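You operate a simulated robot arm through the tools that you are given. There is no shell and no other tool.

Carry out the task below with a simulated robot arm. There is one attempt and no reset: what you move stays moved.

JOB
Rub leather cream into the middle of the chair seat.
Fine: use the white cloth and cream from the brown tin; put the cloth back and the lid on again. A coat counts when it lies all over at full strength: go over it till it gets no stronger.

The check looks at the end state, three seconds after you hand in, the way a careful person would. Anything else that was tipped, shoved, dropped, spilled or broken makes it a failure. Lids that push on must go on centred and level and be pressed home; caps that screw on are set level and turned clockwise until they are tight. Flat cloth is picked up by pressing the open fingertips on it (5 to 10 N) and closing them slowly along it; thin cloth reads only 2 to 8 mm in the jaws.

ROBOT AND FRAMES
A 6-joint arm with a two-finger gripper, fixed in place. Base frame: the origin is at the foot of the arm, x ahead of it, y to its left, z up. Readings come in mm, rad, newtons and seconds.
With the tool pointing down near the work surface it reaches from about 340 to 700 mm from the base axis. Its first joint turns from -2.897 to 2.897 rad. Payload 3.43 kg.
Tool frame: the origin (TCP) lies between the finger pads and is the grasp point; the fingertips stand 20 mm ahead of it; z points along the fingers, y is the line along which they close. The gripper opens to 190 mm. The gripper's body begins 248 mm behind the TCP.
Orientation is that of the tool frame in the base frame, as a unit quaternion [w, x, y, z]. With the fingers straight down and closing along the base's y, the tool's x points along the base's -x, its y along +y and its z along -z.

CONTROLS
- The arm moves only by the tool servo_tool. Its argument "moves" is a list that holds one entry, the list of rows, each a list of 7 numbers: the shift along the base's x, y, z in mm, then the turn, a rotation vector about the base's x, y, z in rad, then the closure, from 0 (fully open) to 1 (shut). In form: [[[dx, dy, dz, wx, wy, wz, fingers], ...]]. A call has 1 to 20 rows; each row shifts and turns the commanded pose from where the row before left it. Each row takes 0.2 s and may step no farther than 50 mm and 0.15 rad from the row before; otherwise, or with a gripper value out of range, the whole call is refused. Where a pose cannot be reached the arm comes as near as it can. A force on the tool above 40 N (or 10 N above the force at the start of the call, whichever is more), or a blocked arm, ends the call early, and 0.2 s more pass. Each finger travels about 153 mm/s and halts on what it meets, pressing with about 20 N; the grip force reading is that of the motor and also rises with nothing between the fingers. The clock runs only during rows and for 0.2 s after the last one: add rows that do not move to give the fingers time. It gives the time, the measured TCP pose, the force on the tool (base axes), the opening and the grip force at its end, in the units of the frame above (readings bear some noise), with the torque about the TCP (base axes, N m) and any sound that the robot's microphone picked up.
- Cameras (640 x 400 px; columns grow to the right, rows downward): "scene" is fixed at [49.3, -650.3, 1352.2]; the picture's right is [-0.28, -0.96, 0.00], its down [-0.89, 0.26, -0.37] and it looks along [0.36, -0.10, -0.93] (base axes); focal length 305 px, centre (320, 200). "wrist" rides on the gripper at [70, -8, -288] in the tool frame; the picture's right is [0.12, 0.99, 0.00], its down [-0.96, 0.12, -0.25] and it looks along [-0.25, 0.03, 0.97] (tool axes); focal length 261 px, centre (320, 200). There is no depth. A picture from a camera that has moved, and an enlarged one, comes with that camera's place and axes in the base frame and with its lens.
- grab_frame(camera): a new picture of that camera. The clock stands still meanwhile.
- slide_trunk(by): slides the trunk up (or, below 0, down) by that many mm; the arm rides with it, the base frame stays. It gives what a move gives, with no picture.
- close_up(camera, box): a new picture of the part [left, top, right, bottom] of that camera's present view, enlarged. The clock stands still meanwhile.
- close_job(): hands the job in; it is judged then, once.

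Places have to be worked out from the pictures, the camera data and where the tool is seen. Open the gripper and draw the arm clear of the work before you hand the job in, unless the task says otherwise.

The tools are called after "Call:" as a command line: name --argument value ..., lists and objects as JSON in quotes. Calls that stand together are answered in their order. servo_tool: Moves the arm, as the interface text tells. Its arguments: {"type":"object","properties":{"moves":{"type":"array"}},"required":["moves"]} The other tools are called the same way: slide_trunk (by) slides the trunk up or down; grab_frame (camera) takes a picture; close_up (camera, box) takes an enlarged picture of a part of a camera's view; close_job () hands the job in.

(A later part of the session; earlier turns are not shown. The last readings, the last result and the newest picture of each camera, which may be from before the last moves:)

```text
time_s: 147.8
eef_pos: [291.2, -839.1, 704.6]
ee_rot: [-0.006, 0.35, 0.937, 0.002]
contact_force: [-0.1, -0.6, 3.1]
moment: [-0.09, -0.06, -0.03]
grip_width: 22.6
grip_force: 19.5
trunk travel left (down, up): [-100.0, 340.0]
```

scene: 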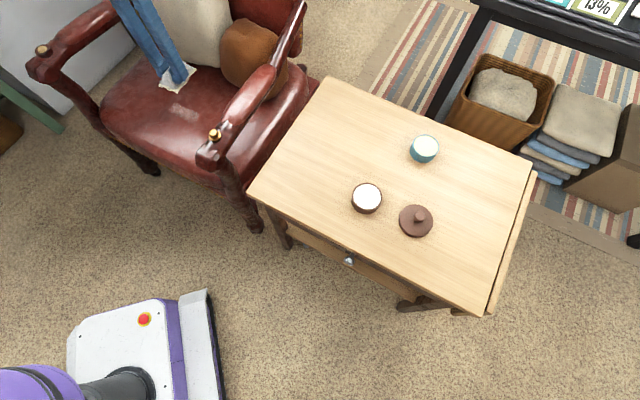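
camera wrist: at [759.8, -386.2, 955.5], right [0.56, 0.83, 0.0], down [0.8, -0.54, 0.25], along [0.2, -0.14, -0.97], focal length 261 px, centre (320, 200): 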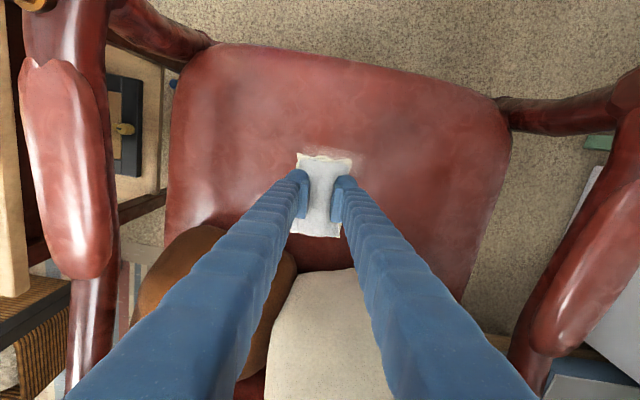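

Call:
servo_tool --moves '[[[0, 0, -1.5, 0, 0, 0, 1], [0, 0, 0, 0, 0, 0, 1], [0, 0, 0, 0, 0, 0, 1]]]'

Call:
close_up --camera "scene" --box '[330, 150, 410, 220]'

```text
time_s: 148.6
eef_pos: [289.7, -839.1, 703.1]
ee_rot: [-0.007, 0.349, 0.937, 0.003]
contact_force: [2.5, 0.6, 18.1]
moment: [-0.09, -0.13, -0.02]
grip_width: 22.8
grip_force: 19.9
trunk travel left (down, up): [-100.0, 340.0]
```

```text
5.71 times, centred on (370, 185) of scene
camera zoom: at [49.3, -650.3, 1352.2], right [-0.28, -0.96, 0.0], down [-0.89, 0.26, -0.37], along [0.36, -0.1, -0.93], focal length 1745 px, centre (34, 286)
```

zoom: 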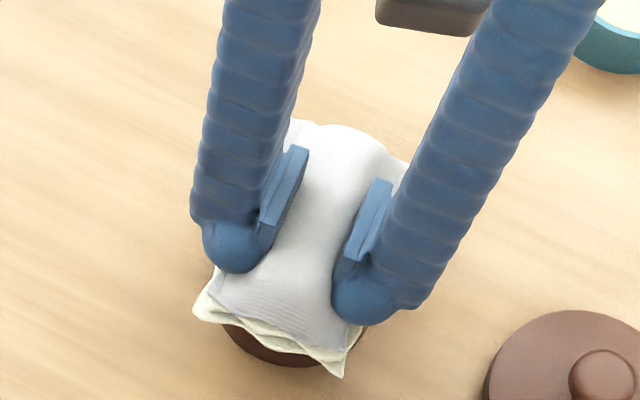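

Loaded again at 18 N. I'll carry the cloth back high over the chair to the front-left end of the patch.

Call:
servo_tool --moves '[[[0, 0, 5, 0, 0, 0, 1], [0, 0, 45, 0, 0, 0, 1], [0, 0, 48, 0, 0, 0, 1], [0, 0, 40, 0, 0, 0, 1], [33.9, 33.9, 0, 0, 0, 0, 1], [33.9, 33.9, 0, 0, 0, 0, 1], [33.9, 33.9, 0, 0, 0, 0, 1], [33.9, 33.9, 0, 0, 0, 0, 1], [33.9, 33.9, 0, 0, 0, 0, 1], [33.9, 33.9, 0, 0, 0, 0, 1], [33.9, 33.9, 0, 0, 0, 0, 1], [33.9, 33.9, 0, 0, 0, 0, 1], [33.9, 33.9, 0, 0, 0, 0, 1], [33.9, 33.9, 0, 0, 0, 0, 1], [33.9, 33.9, 0, 0, 0, 0, 1], [33.9, 33.9, 0, 0, 0, 0, 1], [33.9, 33.9, 0, 0, 0, 0, 1], [33.9, 33.9, 0, 0, 0, 0, 1], [33.9, 33.9, 0, 0, 0, 0, 1], [33.9, 33.9, 0, 0, 0, 0, 1]]]'

Call:
servo_tool --moves '[[[0, 0, -45, 0, 0, 0, 1], [0, 0, -45, 0, 0, 0, 1], [0, 0, -45, 0, 0, 0, 1], [0, 0, -45, 0, 0, 0, 1], [0, 0, -45, 0, 0, 0, 1], [0, 0, -40, 0, 0, 0, 1], [0, 0, -20, 0, 0, 0, 1], [0, 0, 0, 0, 0, 0, 1]]]'

Call:
close_up --camera "wrist" --box '[140, 40, 520, 280]'

```text
time_s: 152.8
eef_pos: [836.6, -296.6, 838.1]
ee_rot: [-0.007, 0.349, 0.937, 0.003]
contact_force: [-0.2, -0.6, -0.7]
moment: [0.1, -0.02, -0.01]
grip_width: 22.5
grip_force: 20.2
trunk travel left (down, up): [-100.0, 340.0]
```

```text
time_s: 154.6
eef_pos: [837.7, -296.1, 552.1]
ee_rot: [-0.007, 0.35, 0.937, 0.002]
contact_force: [-0.1, 0.0, -0.8]
moment: [0.03, -0.01, 0.0]
grip_width: 23.0
grip_force: 20.4
trunk travel left (down, up): [-100.0, 340.0]
```

```text
1.67 times, centred on (330, 160) of wrist
camera zoom: at [780.5, -260.1, 841.8], right [0.56, 0.83, 0.0], down [0.81, -0.55, 0.23], along [0.19, -0.13, -0.97], focal length 434 px, centre (303, 267)
```

zoom: 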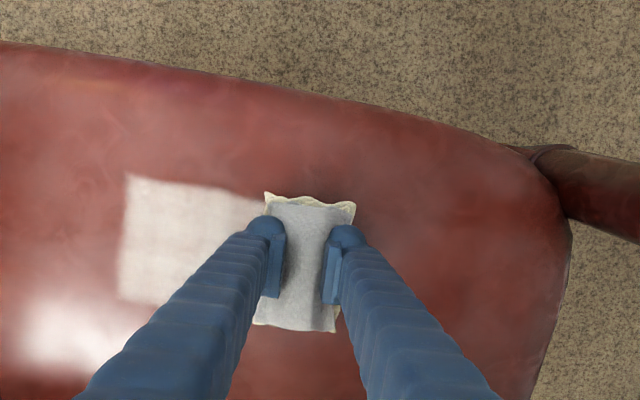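

The cloth is over the left end. I'll shift ~13 mm forward and lower to contact.

Call:
servo_tool --moves '[[[-10, 9, -10, 0, 0, 0, 1], [0, 0, -7, 0, 0, 0, 1], [0, 0, -3, 0, 0, 0, 1], [0, 0, 0, 0, 0, 0, 1]]]'

Call:
servo_tool --moves '[[[0, 0, -2, 0, 0, 0, 1], [0, 0, -1.5, 0, 0, 0, 1], [0, 0, 0, 0, 0, 0, 1]]]'

```text
time_s: 155.6
eef_pos: [824.4, -287.6, 532.9]
ee_rot: [-0.008, 0.349, 0.937, 0.003]
contact_force: [-0.8, -0.1, -0.3]
moment: [-0.02, 0.02, 0.01]
grip_width: 22.3
grip_force: 19.8
trunk travel left (down, up): [-100.0, 340.0]
```

```text
time_s: 156.3
eef_pos: [824.2, -287.2, 530.4]
ee_rot: [-0.007, 0.349, 0.937, 0.002]
contact_force: [0.7, -0.4, 7.9]
moment: [-0.32, -0.36, 0.01]
grip_width: 22.6
grip_force: 19.7
trunk travel left (down, up): [-100.0, 340.0]
```

The moment shows contact only at the cloth's rear end, since the seat falls away toward the front. I'll tilt back by 0.03 rad so the front makes contact, then press.

Call:
servo_tool --moves '[[[0, 0, 0, -0.02, -0.022, 0, 1], [0, 0, -0.7, 0, 0, 0, 1], [0, 0, 0, 0, 0, 0, 1]]]'

```text
time_s: 157.2
eef_pos: [824.2, -286.8, 530.1]
ee_rot: [0.007, 0.349, 0.937, -0.003]
contact_force: [0.2, 0.4, 18.6]
moment: [0.19, 0.16, -0.01]
grip_width: 22.8
grip_force: 20.0
trunk travel left (down, up): [-100.0, 340.0]
```

Balanced now at 18.6 N. Sweeping across the front lane toward the right side.

Call:
servo_tool --moves '[[[-6.7, -7.4, 0.3, 0, 0, 0, 1], [-6.7, -7.4, 0, 0, 0, 0, 1], [-6.7, -7.4, 0, 0, 0, 0, 1], [-6.7, -7.4, 0, 0, 0, 0, 1], [-6.7, -7.4, 0, 0, 0, 0, 1], [-6.7, -7.4, 0, 0, 0, 0, 1]]]'

Call:
servo_tool --moves '[[[-6.7, -7.4, 0, 0, 0, 0, 1], [-6.7, -7.4, 0, 0, 0, 0, 1], [-6.7, -7.4, 0, 0, 0, 0, 1], [-6.7, -7.4, 0, 0, 0, 0, 1], [-6.7, -7.4, 0, 0, 0, 0, 1]]]'

Call:
servo_tool --moves '[[[-6.7, -7.4, 0, 0, 0, 0, 1], [-6.7, -7.4, 0, 0, 0, 0, 1], [-6.7, -7.4, 0, 0, 0, 0, 1], [-6.7, -7.4, 0, 0, 0, 0, 1], [-6.7, -7.4, 0, 0, 0, 0, 1]]]'

Call:
close_up --camera "wrist" --box '[200, 40, 560, 280]'

```text
time_s: 158.6
eef_pos: [782.1, -331.7, 529.3]
ee_rot: [0.006, 0.349, 0.937, -0.002]
contact_force: [1.2, 0.4, 9.8]
moment: [0.0, -0.03, -0.01]
grip_width: 22.6
grip_force: 20.0
trunk travel left (down, up): [-100.0, 340.0]
```

```text
time_s: 159.8
eef_pos: [747.8, -369.1, 528.8]
ee_rot: [0.006, 0.349, 0.937, -0.004]
contact_force: [1.5, -1.3, 7.6]
moment: [-0.07, -0.03, -0.05]
grip_width: 22.9
grip_force: 20.1
trunk travel left (down, up): [-100.0, 340.0]
```

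```text
time_s: 160.9
eef_pos: [715.6, -404.7, 529.3]
ee_rot: [0.006, 0.349, 0.937, -0.003]
contact_force: [0.3, 0.5, 9.2]
moment: [0.01, 0.04, -0.12]
grip_width: 22.7
grip_force: 20.3
trunk travel left (down, up): [-100.0, 340.0]
```

```text
1.67 times, centred on (380, 160) of wrist
camera zoom: at [653.3, -362.5, 815.8], right [0.56, 0.83, 0.0], down [0.8, -0.54, 0.26], along [0.21, -0.15, -0.97], focal length 434 px, centre (220, 267)
```

zoom: 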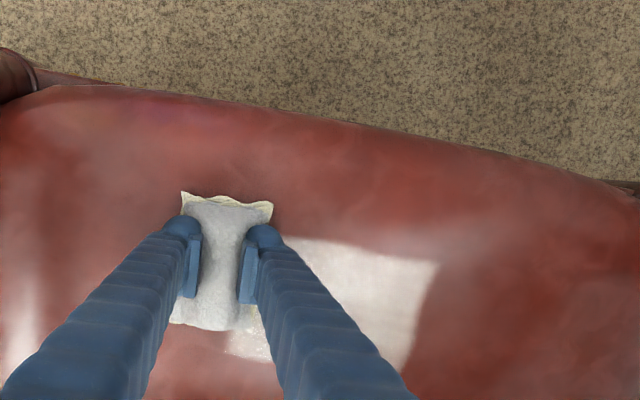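

The coat's front edge stayed put with a loaded cloth ahead of it, so that is the true zone limit. I'll rub back across the same lane.

Call:
servo_tool --moves '[[[6.7, 7.4, -0.3, 0, 0, 0, 1], [6.7, 7.4, 0, 0, 0, 0, 1], [6.7, 7.4, 0, 0, 0, 0, 1], [6.7, 7.4, 0, 0, 0, 0, 1], [6.7, 7.4, 0, 0, 0, 0, 1], [6.7, 7.4, 0, 0, 0, 0, 1], [6.7, 7.4, 0, 0, 0, 0, 1], [6.7, 7.4, 0, 0, 0, 0, 1]]]'

Call:
servo_tool --moves '[[[6.7, 7.4, 0, 0, 0, 0, 1], [6.7, 7.4, 0, 0, 0, 0, 1], [6.7, 7.4, 0, 0, 0, 0, 1], [6.7, 7.4, 0, 0, 0, 0, 1], [6.7, 7.4, 0, 0, 0, 0, 1], [6.7, 7.4, 0, 0, 0, 0, 1], [6.7, 7.4, 0, 0, 0, 0, 1], [6.7, 7.4, 0, 0, 0, 0, 1]]]'

Call:
close_up --camera "wrist" --box '[140, 40, 500, 280]'

```text
time_s: 162.8
eef_pos: [771.1, -346.1, 528.9]
ee_rot: [0.008, 0.349, 0.937, -0.003]
contact_force: [-1.8, -1.6, 11.7]
moment: [0.09, 0.13, 0.11]
grip_width: 22.4
grip_force: 20.3
trunk travel left (down, up): [-100.0, 340.0]
```

```text
time_s: 164.6
eef_pos: [822.0, -285.6, 529.6]
ee_rot: [0.007, 0.35, 0.937, -0.002]
contact_force: [-2.7, -2.6, 14.6]
moment: [0.0, 0.13, 0.08]
grip_width: 22.6
grip_force: 19.9
trunk travel left (down, up): [-100.0, 340.0]
```

```text
1.67 times, centred on (320, 160) of wrist
camera zoom: at [760.4, -243.7, 815.7], right [0.56, 0.83, 0.0], down [0.8, -0.54, 0.26], along [0.22, -0.15, -0.97], focal length 434 px, centre (320, 267)
```

zoom: 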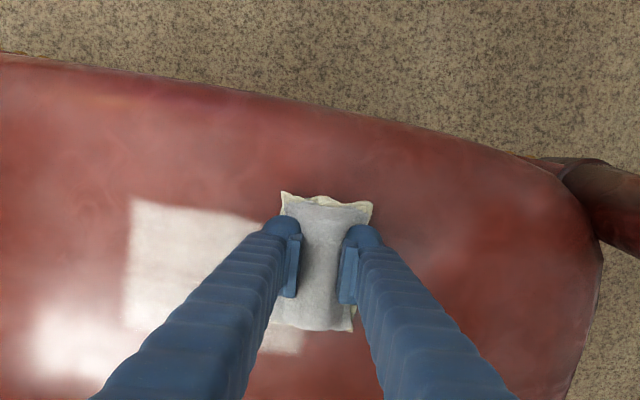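

Now the rear lane: lift slightly, shift 50 mm back, restore a slight forward tilt and press again.

Call:
servo_tool --moves '[[[0, 0, 5, 0, 0, 0, 1], [18, -17, 0, 0.013, 0.0145, 0, 1], [19, -17, 0, 0, 0, 0, 1], [0, 0, -3.5, 0, 0, 0, 1], [0, 0, 0, 0, 0, 0, 1]]]'

Call:
servo_tool --moves '[[[0, 0, -1.5, 0, 0, 0, 1], [0, 0, 0, 0, 0, 0, 1]]]'

```text
time_s: 165.8
eef_pos: [858.7, -321.2, 531.3]
ee_rot: [-0.003, 0.349, 0.937, 0.0]
contact_force: [1.2, -0.4, -0.6]
moment: [0.03, 0.01, -0.02]
grip_width: 22.7
grip_force: 20.0
trunk travel left (down, up): [-100.0, 340.0]
```

```text
time_s: 166.3
eef_pos: [859.3, -320.1, 530.7]
ee_rot: [-0.003, 0.349, 0.937, 0.002]
contact_force: [-1.2, 0.1, 0.8]
moment: [-0.02, -0.07, 0.01]
grip_width: 22.6
grip_force: 20.1
trunk travel left (down, up): [-100.0, 340.0]
```

Call:
servo_tool --moves '[[[0, 0, -1.3, 0, 0, 0, 1], [-6.7, -7.4, 0, 0, 0, 0, 1], [-6.7, -7.4, 0, 0, 0, 0, 1], [-6.7, -7.4, 0, 0, 0, 0, 1], [-6.7, -7.4, 0, 0, 0, 0, 1], [-6.7, -7.4, 0, 0, 0, 0, 1]]]'

Call:
servo_tool --moves '[[[-6.7, -7.4, 0, 0, 0, 0, 1], [-6.7, -7.4, 0, 0, 0, 0, 1], [-6.7, -7.4, 0, 0, 0, 0, 1], [-6.7, -7.4, 0, 0, 0, 0, 1], [-6.7, -7.4, 0, 0, 0, 0, 1], [-6.7, -7.4, 0, 0, 0, 0, 1]]]'

Call:
servo_tool --moves '[[[-6.7, -7.4, 0, 0, 0, 0, 1], [-6.7, -7.4, 0, 0, 0, 0, 1], [-6.7, -7.4, 0, 0, 0, 0, 1], [-6.7, -7.4, 0, 0, 0, 0, 1], [-6.7, -7.4, 0, 0, 0, 0, 1]]]'

Call:
servo_tool --moves '[[[6.7, 7.4, 0, 0, 0, 0, 1], [6.7, 7.4, 0, 0, 0, 0, 1], [6.7, 7.4, 0, 0, 0, 0, 1], [6.7, 7.4, 0, 0, 0, 0, 1], [6.7, 7.4, 0, 0, 0, 0, 1], [6.7, 7.4, 0, 0, 0, 0, 1], [6.7, 7.4, 0, 0, 0, 0, 1], [6.7, 7.4, 0, 0, 0, 0, 1]]]'

Call:
servo_tool --moves '[[[6.7, 7.4, 0, 0, 0, 0, 1], [6.7, 7.4, 0, 0, 0, 0, 1], [6.7, 7.4, 0, 0, 0, 0, 1], [6.7, 7.4, 0, 0, 0, 0, 1], [6.7, 7.4, 0, 0, 0, 0, 1], [6.7, 7.4, 0, 0, 0, 0, 1], [6.7, 7.4, 0, 0, 0, 0, 1], [6.7, 7.4, 0, 0, 0, 0, 1]]]'

Call:
close_up --camera "wrist" --box '[140, 40, 500, 280]'

```text
time_s: 167.8
eef_pos: [825.6, -358.6, 530.3]
ee_rot: [-0.001, 0.35, 0.937, 0.001]
contact_force: [5.4, 4.3, 19.5]
moment: [0.06, -0.09, 0.01]
grip_width: 22.8
grip_force: 19.4
trunk travel left (down, up): [-100.0, 340.0]
```

```text
time_s: 169.2
eef_pos: [786.9, -401.1, 528.2]
ee_rot: [-0.002, 0.349, 0.937, 0.001]
contact_force: [6.2, 7.5, 27.9]
moment: [0.08, -0.16, 0.0]
grip_width: 22.8
grip_force: 20.0
trunk travel left (down, up): [-100.0, 340.0]
```

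```text
time_s: 170.3
eef_pos: [751.8, -439.5, 529.0]
ee_rot: [-0.003, 0.35, 0.937, 0.0]
contact_force: [2.1, 4.5, 17.9]
moment: [0.04, -0.07, -0.05]
grip_width: 22.4
grip_force: 19.3
trunk travel left (down, up): [-100.0, 340.0]
```

```text
time_s: 172.2
eef_pos: [806.9, -379.0, 529.3]
ee_rot: [-0.003, 0.35, 0.937, 0.001]
contact_force: [-2.0, -1.6, 11.2]
moment: [-0.05, 0.0, 0.05]
grip_width: 22.5
grip_force: 20.5
trunk travel left (down, up): [-100.0, 340.0]
```

```text
time_s: 173.9
eef_pos: [859.0, -322.6, 529.4]
ee_rot: [-0.001, 0.349, 0.937, 0.001]
contact_force: [-5.3, -6.5, 26.0]
moment: [-0.17, -0.01, 0.09]
grip_width: 22.6
grip_force: 19.9
trunk travel left (down, up): [-100.0, 340.0]
```

```text
1.67 times, centred on (320, 160) of wrist
camera zoom: at [801.1, -283.3, 816.8], right [0.56, 0.83, 0.0], down [0.8, -0.54, 0.24], along [0.2, -0.14, -0.97], focal length 434 px, centre (320, 267)
```

zoom: 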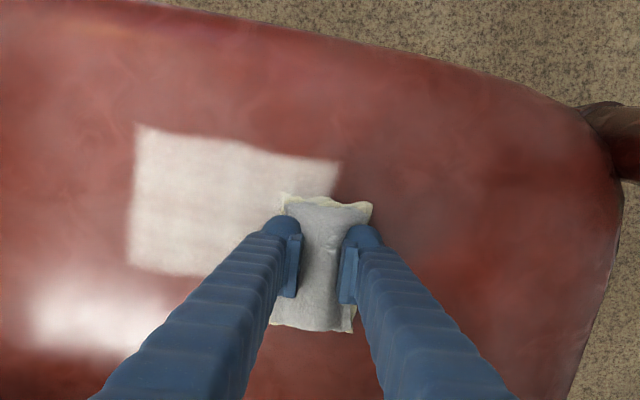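

Both lanes have now been rubbed twice more. I'll lift and inspect the patch again from above.

Call:
servo_tool --moves '[[[0, 0, 10, 0, 0, 0, 1], [0, 0, 45, 0, 0, 0, 1], [0, 0, 45, 0, 0, 0, 1], [0, 0, 45, 0, 0, 0, 1], [0, 0, 45, 0, 0, 0, 1], [0, 0, 45, 0, 0, 0, 1], [0, 0, 45, 0, 0, 0, 1], [-30, -38, 0, 0, 0, 0, 1], [-30, -38, 0, 0, 0, 0, 1], [-30, -38, 0, 0, 0, 0, 1], [-30, -38, 0, 0, 0, 0, 1], [-30, -38, 0, 0, 0, 0, 1], [0, 0, 0, 0, 0, 0, 1]]]'

Call:
close_up --camera "wrist" --box '[360, 90, 500, 190]'

Call:
close_up --camera "scene" --box '[145, 90, 205, 145]'

```text
time_s: 176.8
eef_pos: [711.1, -510.7, 805.8]
ee_rot: [-0.003, 0.349, 0.937, 0.002]
contact_force: [-0.7, -0.2, -1.0]
moment: [0.14, -0.06, 0.0]
grip_width: 22.4
grip_force: 20.2
trunk travel left (down, up): [-100.0, 340.0]
```

```text
4.00 times, centred on (430, 140) of wrist
camera zoom: at [653.0, -471.4, 1093.5], right [0.56, 0.83, 0.0], down [0.8, -0.54, 0.24], along [0.2, -0.13, -0.97], focal length 1043 px, centre (-120, 440)
```

zoom: 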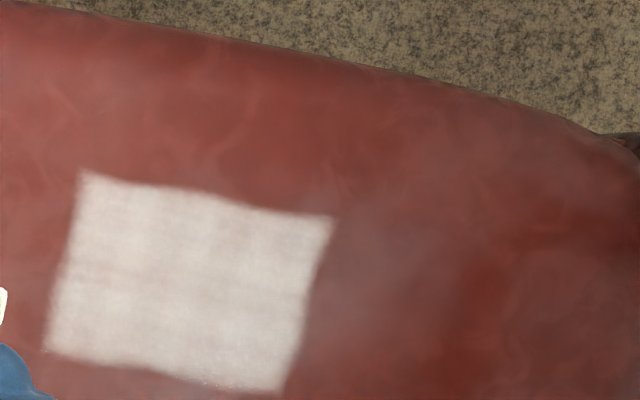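

```text
7.27 times, centred on (175, 118) of scene
camera zoom: at [49.3, -650.3, 1352.2], right [-0.28, -0.96, 0.0], down [-0.89, 0.26, -0.37], along [0.36, -0.1, -0.93], focal length 2221 px, centre (1374, 800)
```

zoom: 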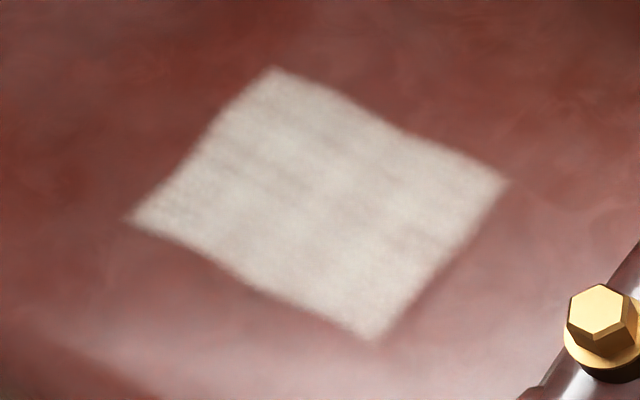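

The patch is now full and even to its corners. To be sure it gets no stronger, I'll do one more dip and another complete pass, then compare.

Call:
servo_tool --moves '[[[0, 0, 30, 0, 0, 0, 1], [-38, -29.8, 0, 0, 0, 0, 1], [-38, -29.8, 0, 0, 0, 0, 1], [-38, -29.8, 0, 0, 0, 0, 1], [-38, -29.8, 0, 0, 0, 0, 1], [-38, -29.8, 0, 0, 0, 0, 1], [-38, -29.8, 0, 0, 0, 0, 1], [-38, -29.8, 0, 0, 0, 0, 1], [-38, -29.8, 0, 0, 0, 0, 1], [-38, -29.8, 0, 0, 0, 0, 1], [-38, -29.8, 0, 0, 0, 0, 1], [-39.5, -29.5, 0, 0, 0, 0, 1], [0, 0, -45, 0, 0, 0, 1], [0, 0, -45, 0, 0, 0, 1], [0, 0, -25, 0, 0, 0, 1], [0, 0, -9, 0, 0, 0, 1], [0, 0, 0, 0, 0, 0, 1]]]'

Call:
close_up --camera "scene" --box '[310, 130, 430, 220]'

```text
time_s: 180.3
eef_pos: [292.2, -839.8, 713.6]
ee_rot: [-0.002, 0.349, 0.937, 0.001]
contact_force: [0.7, -0.1, -0.2]
moment: [0.01, 0.01, 0.02]
grip_width: 22.6
grip_force: 19.5
trunk travel left (down, up): [-100.0, 340.0]
```

```text
4.44 times, centred on (370, 175) of scene
camera zoom: at [49.3, -650.3, 1352.2], right [-0.28, -0.96, 0.0], down [-0.89, 0.26, -0.37], along [0.36, -0.1, -0.93], focal length 1357 px, centre (98, 311)
```

zoom: 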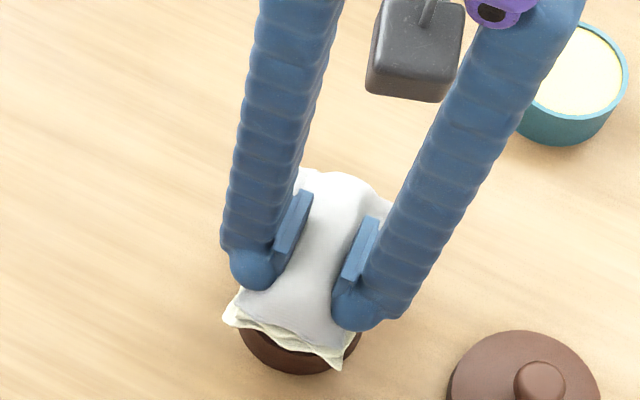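

Call:
servo_tool --moves '[[[-1, 1, -4, 0, 0, 0, 1], [0, 0, -3, 0, 0, 0, 1], [0, 0, -2, 0, 0, 0, 1], [0, 0, -1, 0, 0, 0, 1], [0, 0, 0, 0, 0, 0, 1]]]'

Call:
servo_tool --moves '[[[0, 0, -1, 0, 0, 0, 1], [0, 0, 0, 0, 0, 0, 1], [0, 0, 0, 0, 0, 0, 1]]]'

```text
time_s: 181.6
eef_pos: [289.3, -838.5, 703.9]
ee_rot: [-0.003, 0.35, 0.937, 0.001]
contact_force: [0.4, -0.4, 1.1]
moment: [-0.02, -0.05, 0.0]
grip_width: 22.9
grip_force: 20.1
trunk travel left (down, up): [-100.0, 340.0]
```

```text
time_s: 182.3
eef_pos: [289.5, -836.8, 703.7]
ee_rot: [-0.001, 0.349, 0.937, 0.001]
contact_force: [0.7, -2.6, 5.1]
moment: [-0.1, -0.03, -0.01]
grip_width: 22.6
grip_force: 20.2
trunk travel left (down, up): [-100.0, 340.0]
```

Call:
servo_tool --moves '[[[0, 0, -1.2, 0, 0, 0, 1], [0, 0, 0, 0, 0, 0, 1], [0, 0, 0, 0, 0, 0, 1]]]'

Call:
servo_tool --moves '[[[0, 0, 5, 0, 0, 0, 1], [0, 0, 45, 0, 0, 0, 1], [0, 0, 48, 0, 0, 0, 1], [0, 0, 40, 0, 0, 0, 1], [34.5, 33, 0, 0, 0, 0, 1], [34.5, 33, 0, 0, 0, 0, 1], [34.5, 33, 0, 0, 0, 0, 1], [34.5, 33, 0, 0, 0, 0, 1], [34.5, 33, 0, 0, 0, 0, 1], [34.5, 33, 0, 0, 0, 0, 1], [34.5, 33, 0, 0, 0, 0, 1], [34.5, 33, 0, 0, 0, 0, 1], [34.5, 33, 0, 0, 0, 0, 1], [34.5, 33, 0, 0, 0, 0, 1], [34.5, 33, 0, 0, 0, 0, 1], [34.5, 33, 0, 0, 0, 0, 1], [34.5, 33, 0, 0, 0, 0, 1], [34.5, 33, 0, 0, 0, 0, 1], [34.5, 33, 0, 0, 0, 0, 1], [34.5, 33, 0, 0, 0, 0, 1]]]'

```text
time_s: 183.2
eef_pos: [289.4, -837.8, 703.4]
ee_rot: [-0.002, 0.349, 0.937, 0.0]
contact_force: [-3.8, 0.9, 16.2]
moment: [-0.01, 0.08, -0.03]
grip_width: 22.4
grip_force: 19.9
trunk travel left (down, up): [-100.0, 340.0]
```

```text
time_s: 187.3
eef_pos: [839.4, -307.0, 838.8]
ee_rot: [-0.002, 0.349, 0.937, 0.001]
contact_force: [0.7, 0.5, -0.6]
moment: [0.04, -0.01, -0.01]
grip_width: 22.7
grip_force: 20.3
trunk travel left (down, up): [-100.0, 340.0]
```

Loaded and back above the left end, mid-lane. I'll descend and make a full pass across and back.

Call:
servo_tool --moves '[[[3, 0, -45, 0, 0, 0, 1], [3, 0, -45, 0, 0, 0, 1], [0, 0, -45, 0, 0, 0, 1], [0, 0, -45, 0, 0, 0, 1], [0, 0, -45, 0, 0, 0, 1], [0, 0, -45, 0, 0, 0, 1], [0, 0, -25, 0, 0, 0, 1], [0, 0, -9, 0, 0, 0, 1], [0, 0, -3, 0, 0, 0, 1], [0, 0, 0, 0, 0, 0, 1]]]'

Call:
servo_tool --moves '[[[0, 0, -1.5, 0, 0, 0, 1], [0, 0, 0, 0, 0, 0, 1]]]'

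```text
time_s: 189.6
eef_pos: [848.0, -307.6, 534.7]
ee_rot: [-0.003, 0.35, 0.937, 0.0]
contact_force: [-0.4, 0.1, 0.3]
moment: [0.01, -0.02, -0.02]
grip_width: 22.7
grip_force: 20.1
trunk travel left (down, up): [-100.0, 340.0]
```

```text
time_s: 190.2
eef_pos: [849.0, -309.3, 532.3]
ee_rot: [-0.002, 0.349, 0.937, 0.001]
contact_force: [1.0, 0.3, -0.6]
moment: [-0.02, 0.0, 0.03]
grip_width: 22.7
grip_force: 20.1
trunk travel left (down, up): [-100.0, 340.0]
```

Call:
servo_tool --moves '[[[0, 0, -1.5, 0, 0, 0, 1], [0, 0, -1, 0, 0, 0, 1], [0, 0, 0, 0, 0, 0, 1]]]'

Call:
servo_tool --moves '[[[-6.7, -7.4, -0.5, 0, 0, 0, 1], [-6.7, -7.4, 0, 0, 0, 0, 1], [-6.7, -7.4, 0, 0, 0, 0, 1], [-6.7, -7.4, 0, 0, 0, 0, 1], [-6.7, -7.4, 0, 0, 0, 0, 1]]]'

Call:
servo_tool --moves '[[[-6.7, -7.4, 0, 0, 0, 0, 1], [-6.7, -7.4, 0, 0, 0, 0, 1], [-6.7, -7.4, 0, 0, 0, 0, 1], [-6.7, -7.4, 0, 0, 0, 0, 1], [-6.7, -7.4, 0, 0, 0, 0, 1], [-6.7, -7.4, 0, 0, 0, 0, 1]]]'

Call:
servo_tool --moves '[[[-6.7, -7.4, 0, 0, 0, 0, 1], [-6.7, -7.4, 0, 0, 0, 0, 1], [-6.7, -7.4, 0, 0, 0, 0, 1], [-6.7, -7.4, 0, 0, 0, 0, 1], [-6.7, -7.4, 0, 0, 0, 0, 1]]]'

```text
time_s: 190.9
eef_pos: [846.3, -308.8, 530.9]
ee_rot: [-0.002, 0.35, 0.937, 0.001]
contact_force: [0.6, -0.2, 6.0]
moment: [-0.12, -0.16, -0.01]
grip_width: 22.3
grip_force: 19.4
trunk travel left (down, up): [-100.0, 340.0]
```

```text
time_s: 192.2
eef_pos: [814.1, -346.9, 529.5]
ee_rot: [-0.002, 0.349, 0.937, 0.001]
contact_force: [4.5, 2.4, 19.1]
moment: [-0.02, -0.13, -0.05]
grip_width: 22.8
grip_force: 20.0
trunk travel left (down, up): [-100.0, 340.0]
```

```text
time_s: 193.6
eef_pos: [774.6, -391.7, 530.1]
ee_rot: [-0.001, 0.349, 0.937, 0.0]
contact_force: [5.2, 3.7, 21.9]
moment: [0.06, 0.0, -0.08]
grip_width: 22.7
grip_force: 20.0
trunk travel left (down, up): [-100.0, 340.0]
```

```text
time_s: 194.8
eef_pos: [738.5, -428.0, 529.6]
ee_rot: [-0.002, 0.35, 0.937, 0.0]
contact_force: [3.1, 3.7, 20.5]
moment: [0.06, 0.0, -0.03]
grip_width: 22.9
grip_force: 20.3
trunk travel left (down, up): [-100.0, 340.0]
```

Good steady contact. I'll return on a line slightly forward, then cross once more slightly rearward.

Call:
servo_tool --moves '[[[-7, 6.5, 0, 0, 0, 0, 1], [-7, 6.5, 0, 0, 0, 0, 1], [6.7, 7.4, 0, 0, 0, 0, 1], [6.7, 7.4, 0, 0, 0, 0, 1], [6.7, 7.4, 0, 0, 0, 0, 1], [6.7, 7.4, 0, 0, 0, 0, 1], [6.7, 7.4, 0, 0, 0, 0, 1], [6.7, 7.4, 0, 0, 0, 0, 1], [6.7, 7.4, 0, 0, 0, 0, 1], [6.7, 7.4, 0, 0, 0, 0, 1]]]'

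Call:
servo_tool --moves '[[[6.7, 7.4, 0, 0, 0, 0, 1], [6.7, 7.4, 0, 0, 0, 0, 1], [6.7, 7.4, 0, 0, 0, 0, 1], [6.7, 7.4, 0, 0, 0, 0, 1], [6.7, 7.4, 0, 0, 0, 0, 1], [6.7, 7.4, 0, 0, 0, 0, 1], [6.7, 7.4, 0, 0, 0, 0, 1], [6.7, 7.4, 0, 0, 0, 0, 1]]]'

Call:
servo_tool --moves '[[[9, -8.2, 0, 0, 0, 0, 1], [9, -8.2, 0, 0, 0, 0, 1], [9, -8.2, 0, 0, 0, 0, 1], [-6.7, -7.4, 0, 0, 0, 0, 1], [-6.7, -7.4, 0, 0, 0, 0, 1], [-6.7, -7.4, 0, 0, 0, 0, 1], [-6.7, -7.4, 0, 0, 0, 0, 1], [-6.7, -7.4, 0, 0, 0, 0, 1], [-6.7, -7.4, 0, 0, 0, 0, 1]]]'

Call:
servo_tool --moves '[[[-6.7, -7.4, 0, 0, 0, 0, 1], [-6.7, -7.4, 0, 0, 0, 0, 1], [-6.7, -7.4, 0, 0, 0, 0, 1], [-6.7, -7.4, 0, 0, 0, 0, 1], [-6.7, -7.4, 0, 0, 0, 0, 1], [-6.7, -7.4, 0, 0, 0, 0, 1], [-6.7, -7.4, 0, 0, 0, 0, 1], [-6.7, -7.4, 0, 0, 0, 0, 1], [-6.7, -7.4, 0, 0, 0, 0, 1], [-6.7, -7.4, 0, 0, 0, 0, 1]]]'

```text
time_s: 196.9
eef_pos: [778.9, -356.4, 529.2]
ee_rot: [-0.002, 0.349, 0.937, 0.001]
contact_force: [-5.4, -6.0, 21.7]
moment: [-0.06, 0.01, 0.03]
grip_width: 22.6
grip_force: 19.8
trunk travel left (down, up): [-100.0, 340.0]
```

```text
time_s: 198.8
eef_pos: [832.6, -296.4, 529.5]
ee_rot: [-0.004, 0.349, 0.937, 0.002]
contact_force: [-1.2, 0.5, 5.6]
moment: [0.0, -0.13, 0.03]
grip_width: 22.7
grip_force: 20.0
trunk travel left (down, up): [-100.0, 340.0]
```

```text
time_s: 200.8
eef_pos: [819.2, -364.6, 529.2]
ee_rot: [-0.002, 0.35, 0.937, 0.0]
contact_force: [1.7, 2.0, 11.7]
moment: [0.02, -0.07, -0.04]
grip_width: 22.6
grip_force: 19.8
trunk travel left (down, up): [-100.0, 340.0]
```

```text
time_s: 202.9
eef_pos: [755.6, -439.2, 529.3]
ee_rot: [-0.001, 0.35, 0.937, 0.0]
contact_force: [3.9, 3.3, 17.5]
moment: [0.01, -0.05, -0.06]
grip_width: 22.7
grip_force: 20.2
trunk travel left (down, up): [-100.0, 340.0]
```

I'll lift to the same viewpoint as before and compare the patch.

Call:
servo_tool --moves '[[[0, 0, 10, 0, 0, 0, 1], [0, 0, 45, 0, 0, 0, 1], [0, 0, 45, 0, 0, 0, 1], [0, 0, 45, 0, 0, 0, 1], [0, 0, 45, 0, 0, 0, 1], [0, 0, 45, 0, 0, 0, 1], [0, 0, 42, 0, 0, 0, 1], [-22, -36, 0, 0, 0, 0, 1], [-22, -36, 0, 0, 0, 0, 1], [0, 0, 0, 0, 0, 0, 1]]]'

Call:
close_up --camera "wrist" --box '[360, 90, 500, 190]'

Call:
close_up --camera "scene" --box '[145, 90, 205, 145]'

Call:
grab_frame --camera "scene"

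```text
time_s: 205.2
eef_pos: [708.7, -513.3, 804.5]
ee_rot: [-0.002, 0.349, 0.937, 0.001]
contact_force: [-0.8, -0.4, -0.8]
moment: [0.13, -0.08, 0.0]
grip_width: 22.6
grip_force: 20.1
trunk travel left (down, up): [-100.0, 340.0]
```

```text
4.00 times, centred on (430, 140) of wrist
camera zoom: at [651.4, -474.6, 1092.8], right [0.56, 0.83, 0.0], down [0.8, -0.54, 0.24], along [0.2, -0.13, -0.97], focal length 1043 px, centre (-120, 440)
```

zoom: 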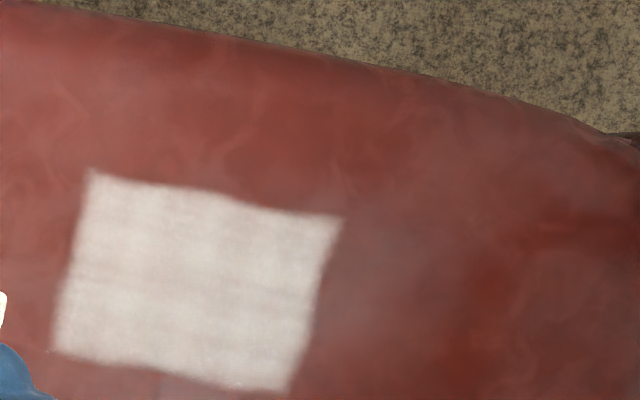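

```text
7.27 times, centred on (175, 118) of scene
camera zoom: at [49.3, -650.3, 1352.2], right [-0.28, -0.96, 0.0], down [-0.89, 0.26, -0.37], along [0.36, -0.1, -0.93], focal length 2221 px, centre (1374, 800)
```

zoom: 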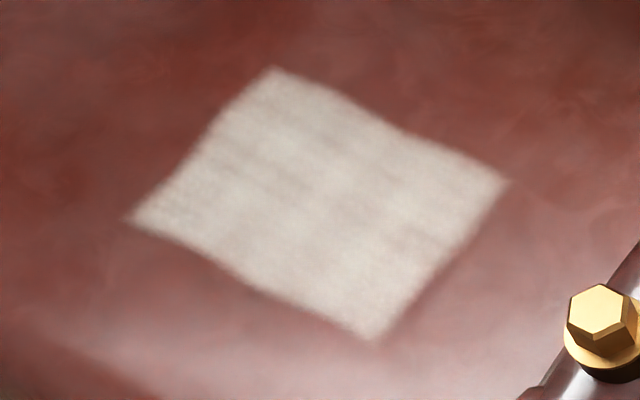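

```text
taken
```

scene: 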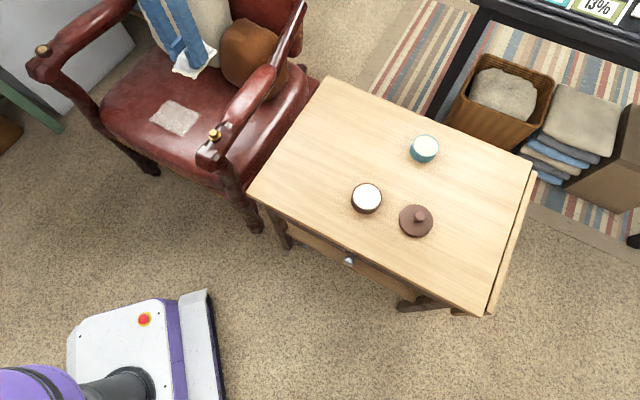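

The patch is unchanged from before the last pass, so it is at full strength. Now I'll carry the cloth back to its original place near (420,-727).

Call:
servo_tool --moves '[[[0, 0, 20, 0, 0, 0, 1], [-36, -26.8, 0, 0, 0, 0, 1], [-36, -26.8, 0, 0, 0, 0, 1], [-36, -26.8, 0, 0, 0, 0, 1], [-36, -26.8, 0, 0, 0, 0, 1], [-36, -26.8, 0, 0, 0, 0, 1], [-36, -26.8, 0, 0, 0, 0, 1], [-36, -26.8, 0, 0, 0, 0, 1], [-36, -26.8, 0, 0, 0, 0, 1], [0, 0, -45, 0, 0, 0, 1], [0, 0, -45, 0, 0, 0, 1], [0, 0, -35, 0, 0, 0, 1], [0, 0, -15, 0, 0, 0, 1], [0, 0, 0, 0, 0, 0, 1]]]'

Call:
close_up --camera "scene" --box '[250, 100, 390, 220]'

```text
time_s: 208.2
eef_pos: [419.3, -727.6, 686.1]
ee_rot: [-0.002, 0.35, 0.937, 0.001]
contact_force: [-1.0, -0.2, -0.6]
moment: [0.05, 0.02, -0.01]
grip_width: 22.7
grip_force: 20.2
trunk travel left (down, up): [-100.0, 340.0]
```

```text
3.33 times, centred on (320, 160) of scene
camera zoom: at [49.3, -650.3, 1352.2], right [-0.28, -0.96, 0.0], down [-0.89, 0.26, -0.37], along [0.36, -0.1, -0.93], focal length 1018 px, centre (320, 333)
```

zoom: 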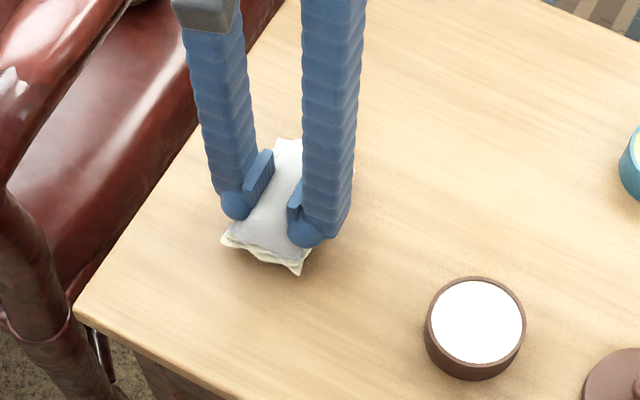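

Call:
servo_tool --moves '[[[0, 0, -5, 0, 0, 0, 1], [0, 0, -3, 0, 0, 0, 1], [0, 0, -2, 0, 0, 0, 1], [0, 0, 0, 0, 0, 0, 1]]]'

Call:
servo_tool --moves '[[[0, 0, -1.5, 0, 0, 0, 1], [0, 0, 0, 0, 0, 0, 1]]]'

```text
time_s: 209.2
eef_pos: [421.0, -726.1, 676.4]
ee_rot: [-0.002, 0.349, 0.937, 0.002]
contact_force: [-0.2, -0.2, 0.3]
moment: [0.0, 0.02, -0.01]
grip_width: 22.9
grip_force: 19.8
trunk travel left (down, up): [-100.0, 340.0]
```

```text
time_s: 209.8
eef_pos: [420.5, -726.1, 673.9]
ee_rot: [-0.003, 0.349, 0.937, 0.002]
contact_force: [0.3, 0.8, 0.3]
moment: [0.01, -0.02, -0.03]
grip_width: 22.8
grip_force: 19.7
trunk travel left (down, up): [-100.0, 340.0]
```

Call:
servo_tool --moves '[[[0, 0, -1.2, 0, 0, 0, 1], [0, 0, 0, 0, 0, 0, 1]]]'

```text
time_s: 210.3
eef_pos: [420.4, -725.5, 674.2]
ee_rot: [-0.003, 0.349, 0.937, 0.0]
contact_force: [-1.2, -0.2, 4.3]
moment: [-0.09, -0.06, 0.0]
grip_width: 22.6
grip_force: 19.6
trunk travel left (down, up): [-100.0, 340.0]
```

The cloth touches the table (4 N). I'll open slowly and then lift straight up.

Call:
servo_tool --moves '[[[0, 0, -0.3, 0, 0, 0, 0.9], [0, 0, 0, 0, 0, 0, 0.85], [0, 0, 0, 0, 0, 0, 0.78], [0, 0, 0, 0, 0, 0, 0.7], [0, 0, 0, 0, 0, 0, 0.62], [0, 0, 0, 0, 0, 0, 0.54], [0, 0, 0, 0, 0, 0, 0.5], [0, 0, 0, 0, 0, 0, 0.5], [0, 0, 0, 0, 0, 0, 0.5]]]'

Call:
close_up --camera "wrist" --box '[240, 100, 400, 230]'

```text
time_s: 212.3
eef_pos: [421.4, -725.3, 673.6]
ee_rot: [-0.002, 0.349, 0.937, 0.002]
contact_force: [0.4, -1.1, 0.4]
moment: [0.04, -0.01, 0.01]
grip_width: 95.2
grip_force: 0.0
trunk travel left (down, up): [-100.0, 340.0]
```

```text
3.08 times, centred on (320, 165) of wrist
camera zoom: at [363.0, -686.8, 960.8], right [0.56, 0.83, 0.0], down [0.8, -0.54, 0.24], along [0.2, -0.14, -0.97], focal length 802 px, centre (320, 308)
```

zoom: 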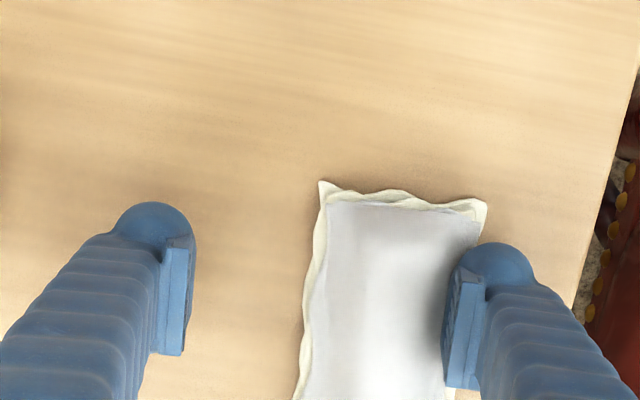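

One finger dragged the cloth about 26 mm toward the chair as it opened. I'll nudge it back to its place with that finger, sliding gently along the table.

Call:
servo_tool --moves '[[[-2.8, -4.1, 0, 0, 0, 0, 0.5], [-2.8, -4.1, 0, 0, 0, 0, 0.5], [-2.8, -4.1, 0, 0, 0, 0, 0.5], [-2.8, -4.1, 0, 0, 0, 0, 0.5], [-2.8, -4.1, 0, 0, 0, 0, 0.5], [0, 0, 0, 0, 0, 0, 0.5]]]'

Call:
close_up --camera "wrist" --box '[240, 100, 400, 230]'

Call:
close_up --camera "scene" --box '[260, 120, 360, 200]'

```text
time_s: 213.8
eef_pos: [407.9, -745.0, 671.2]
ee_rot: [-0.003, 0.349, 0.937, 0.001]
contact_force: [0.7, 0.0, 0.3]
moment: [0.02, -0.01, 0.03]
grip_width: 95.3
grip_force: 0.2
trunk travel left (down, up): [-100.0, 340.0]
```

```text
3.08 times, centred on (320, 165) of wrist
camera zoom: at [349.1, -707.4, 959.5], right [0.56, 0.83, 0.0], down [0.8, -0.54, 0.24], along [0.2, -0.14, -0.97], focal length 802 px, centre (320, 308)
```

zoom: 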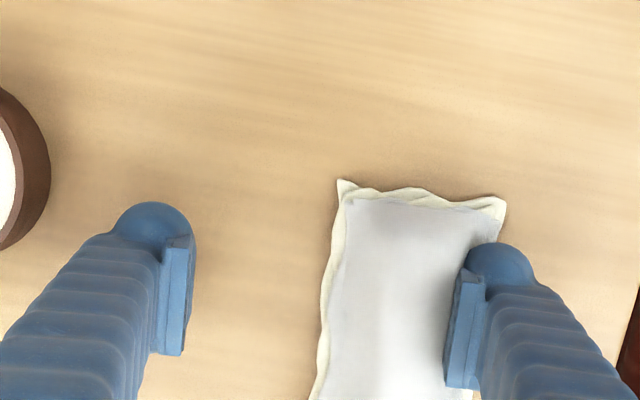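

```text
5.00 times, centred on (310, 160) of scene
camera zoom: at [49.3, -650.3, 1352.2], right [-0.28, -0.96, 0.0], down [-0.89, 0.26, -0.37], along [0.36, -0.1, -0.93], focal length 1527 px, centre (370, 400)
```

zoom: 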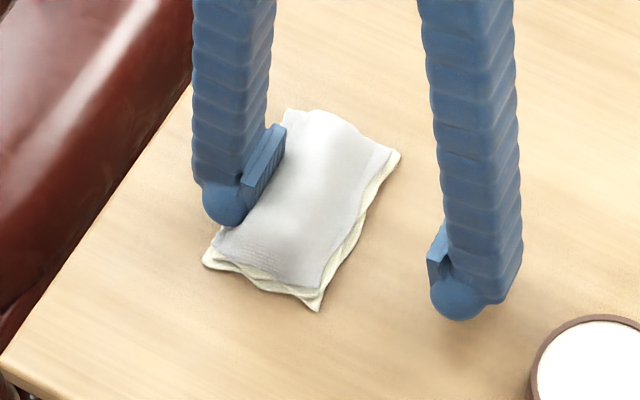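

The cloth is back within about 12 mm of its original place. I'll lift straight up, slowly at first, and check it stays.

Call:
servo_tool --moves '[[[0, 0, 5, 0, 0, 0, 0.5], [0, 0, 10, 0, 0, 0, 0.5], [0, 0, 20, 0, 0, 0, 0.5], [0, 0, 40, 0, 0, 0, 0.5], [0, 0, 40, 0, 0, 0, 0.5], [0, 0, 0, 0, 0, 0, 0.5]]]'

Call:
close_up --camera "wrist" --box '[240, 80, 420, 230]'

Call:
close_up --camera "scene" --box '[270, 120, 450, 240]'

```text
time_s: 215.2
eef_pos: [406.7, -746.9, 789.8]
ee_rot: [-0.002, 0.35, 0.937, 0.001]
contact_force: [0.3, -0.3, 0.9]
moment: [-0.07, 0.01, -0.01]
grip_width: 95.0
grip_force: 0.1
trunk travel left (down, up): [-100.0, 340.0]
```

```text
2.67 times, centred on (330, 155) of wrist
camera zoom: at [348.3, -707.8, 1077.3], right [0.56, 0.83, 0.0], down [0.8, -0.54, 0.24], along [0.2, -0.14, -0.97], focal length 695 px, centre (293, 320)
```

zoom: 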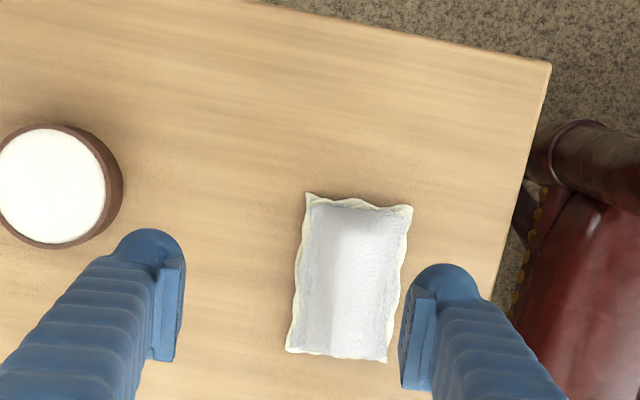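

```text
3.33 times, centred on (360, 180) of scene
camera zoom: at [49.3, -650.3, 1352.2], right [-0.28, -0.96, 0.0], down [-0.89, 0.26, -0.37], along [0.36, -0.1, -0.93], focal length 1018 px, centre (187, 267)
```

zoom: 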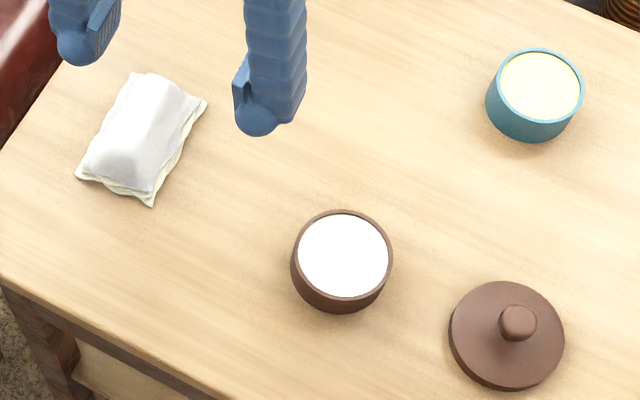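

The cloth lies flat near its original spot and the table is clean. Now I'll go above the lid at about (205,-936.5), levelling the tool exactly.

Call:
servo_tool --moves '[[[0, 0, 30, -0.003, -0.0035, 0, 0.5], [-33.7, -31.6, 0, 0, 0, 0, 0.55], [-33.7, -31.6, 0, 0, 0, 0, 0.6], [-33.7, -31.6, 0, 0, 0, 0, 0.6], [-33.7, -31.6, 0, 0, 0, 0, 0.6], [-33.7, -31.6, 0, 0, 0, 0, 0.6], [-33.5, -31.5, 0, 0, 0, 0, 0.6], [0, 0, -40, 0, 0, 0, 0.6], [0, 0, -40, 0, 0, 0, 0.6], [0, 0, 0, 0, 0, 0, 0.6]]]'

Call:
close_up --camera "wrist" --box '[240, 100, 400, 230]'

```text
time_s: 217.3
eef_pos: [203.7, -931.6, 737.9]
ee_rot: [0.0, 0.35, 0.937, 0.0]
contact_force: [-0.5, -0.4, -0.7]
moment: [0.05, -0.05, 0.0]
grip_width: 75.9
grip_force: 0.0
trunk travel left (down, up): [-100.0, 340.0]
```

```text
3.08 times, centred on (320, 165) of wrist
camera zoom: at [144.5, -892.6, 1026.4], right [0.56, 0.83, 0.0], down [0.8, -0.54, 0.25], along [0.2, -0.14, -0.97], focal length 802 px, centre (320, 308)
```

zoom: 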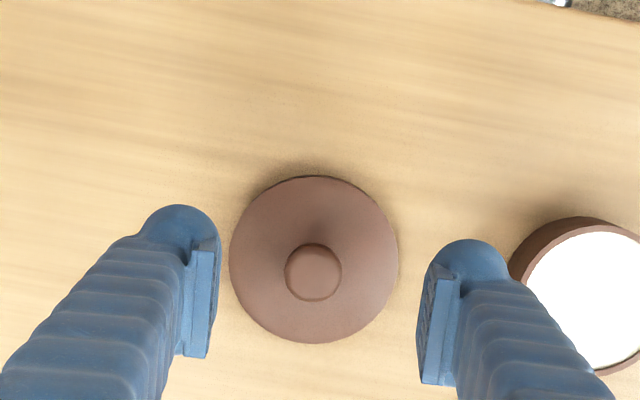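

The knob is about 4 mm off the tool axis. I'll correct by (+1,-3.5) and descend around the knob.

Call:
servo_tool --moves '[[[1, -3.5, -30, 0, 0, 0, 0.6], [0, 0, -20, 0, 0, 0, 0.6], [0, 0, -8, 0, 0, 0, 0.6], [0, 0, -3, 0, 0, 0, 0.6], [0, 0, 0, 0, 0, 0, 0.6]]]'

Call:
close_up --camera "wrist" --box '[260, 140, 380, 230]'

```text
time_s: 218.6
eef_pos: [205.3, -938.8, 676.8]
ee_rot: [0.0, 0.349, 0.937, 0.001]
contact_force: [-0.4, 0.1, 0.8]
moment: [-0.01, -0.01, -0.01]
grip_width: 75.9
grip_force: 0.0
trunk travel left (down, up): [-100.0, 340.0]
```

```text
4.44 times, centred on (320, 185) of wrist
camera zoom: at [146.2, -898.7, 964.0], right [0.56, 0.83, 0.0], down [0.8, -0.54, 0.25], along [0.2, -0.14, -0.97], focal length 1158 px, centre (320, 267)
```

zoom: 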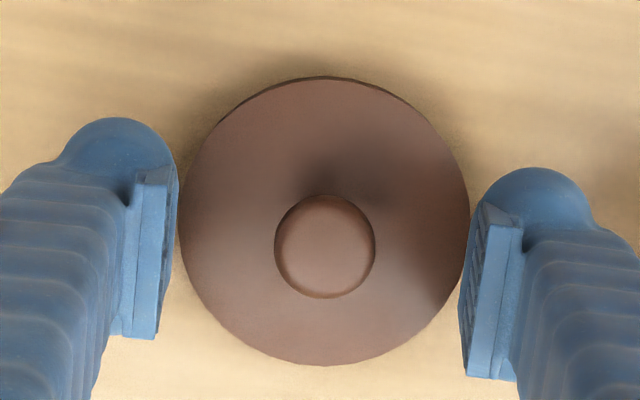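

The knob is within 2 mm of centre. I'll make a small correction and close on it.

Call:
servo_tool --moves '[[[-0.7, 2.0, 0, 0, 0, 0, 0.68], [0, 0, 0, 0, 0, 0, 0.76], [0, 0, 0, 0, 0, 0, 0.82], [0, 0, 0, 0, 0, 0, 0.87], [0, 0, 0, 0, 0, 0, 0.93], [0, 0, 0, 0, 0, 0, 1], [0, 0, 0, 0, 0, 0, 1]]]'

Call:
close_up --camera "wrist" --box '[260, 140, 380, 230]'

```text
time_s: 220.2
eef_pos: [205.1, -936.7, 676.3]
ee_rot: [0.0, 0.349, 0.937, 0.001]
contact_force: [-1.1, -0.8, 0.6]
moment: [0.02, 0.03, 0.03]
grip_width: 24.3
grip_force: 20.2
trunk travel left (down, up): [-100.0, 340.0]
```

```text
4.44 times, centred on (320, 185) of wrist
camera zoom: at [145.8, -897.0, 964.0], right [0.56, 0.83, 0.0], down [0.8, -0.54, 0.25], along [0.2, -0.14, -0.97], focal length 1158 px, centre (320, 267)
```

zoom: 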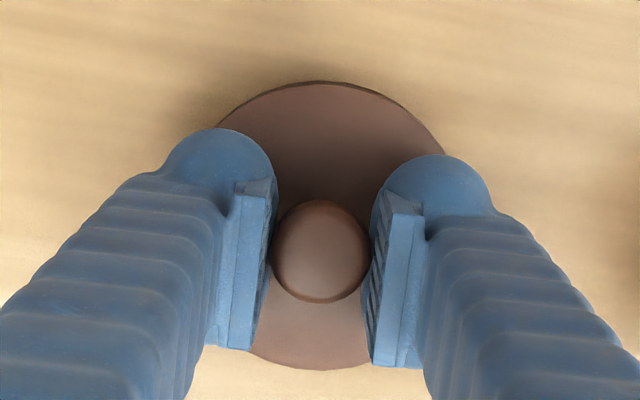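

The knob is gripped the same way as before (24.3 mm). I'll lift and carry the lid over the tin at (290.5,-838), then check alignment before lowering.

Call:
servo_tool --moves '[[[0, 0, 10, 0, 0, 0, 1], [0, 0, 30, 0, 0, 0, 1], [0, 0, 35, 0, 0, 0, 1], [21.4, 24.6, 0, 0, 0, 0, 1], [21.4, 24.6, 0, 0, 0, 0, 1], [21.4, 24.6, 0, 0, 0, 0, 1], [21.2, 24.6, 0, 0, 0, 0, 1], [0, 0, -25, 0, 0, 0, 1], [0, 0, 0, 0, 0, 0, 1]]]'

Call:
close_up --camera "scene" --box '[320, 140, 420, 220]'

Call:
close_up --camera "wrist" --box '[240, 100, 400, 230]'

```text
time_s: 222.2
eef_pos: [292.7, -837.4, 723.1]
ee_rot: [-0.001, 0.349, 0.937, 0.0]
contact_force: [0.5, -0.5, -0.6]
moment: [0.07, 0.02, -0.01]
grip_width: 23.9
grip_force: 20.0
trunk travel left (down, up): [-100.0, 340.0]
```

```text
5.00 times, centred on (370, 180) of scene
camera zoom: at [49.3, -650.3, 1352.2], right [-0.28, -0.96, 0.0], down [-0.89, 0.26, -0.37], along [0.36, -0.1, -0.93], focal length 1527 px, centre (70, 300)
```

zoom: 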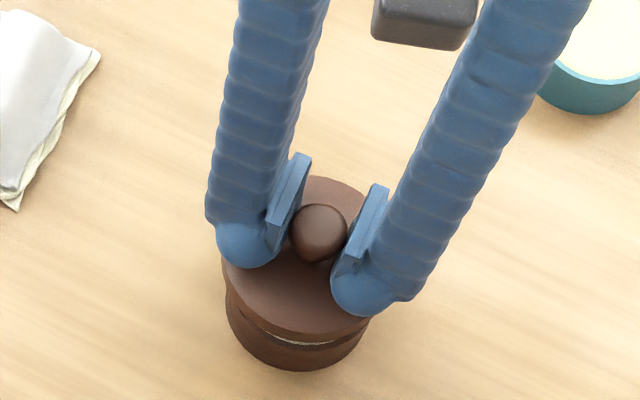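

```text
3.08 times, centred on (320, 165) of wrist
camera zoom: at [234.0, -798.4, 1009.7], right [0.56, 0.83, 0.0], down [0.8, -0.54, 0.25], along [0.2, -0.14, -0.97], focal length 802 px, centre (320, 308)
```

zoom: 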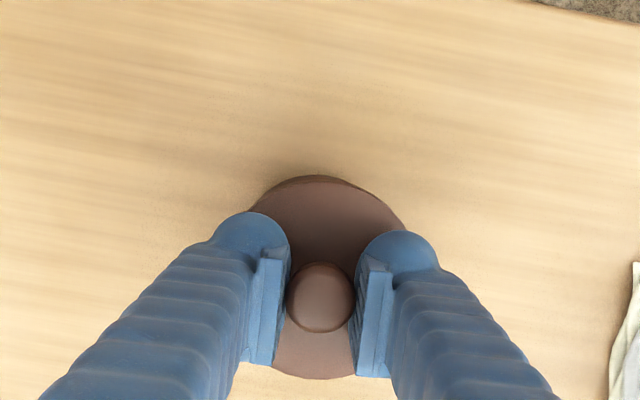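

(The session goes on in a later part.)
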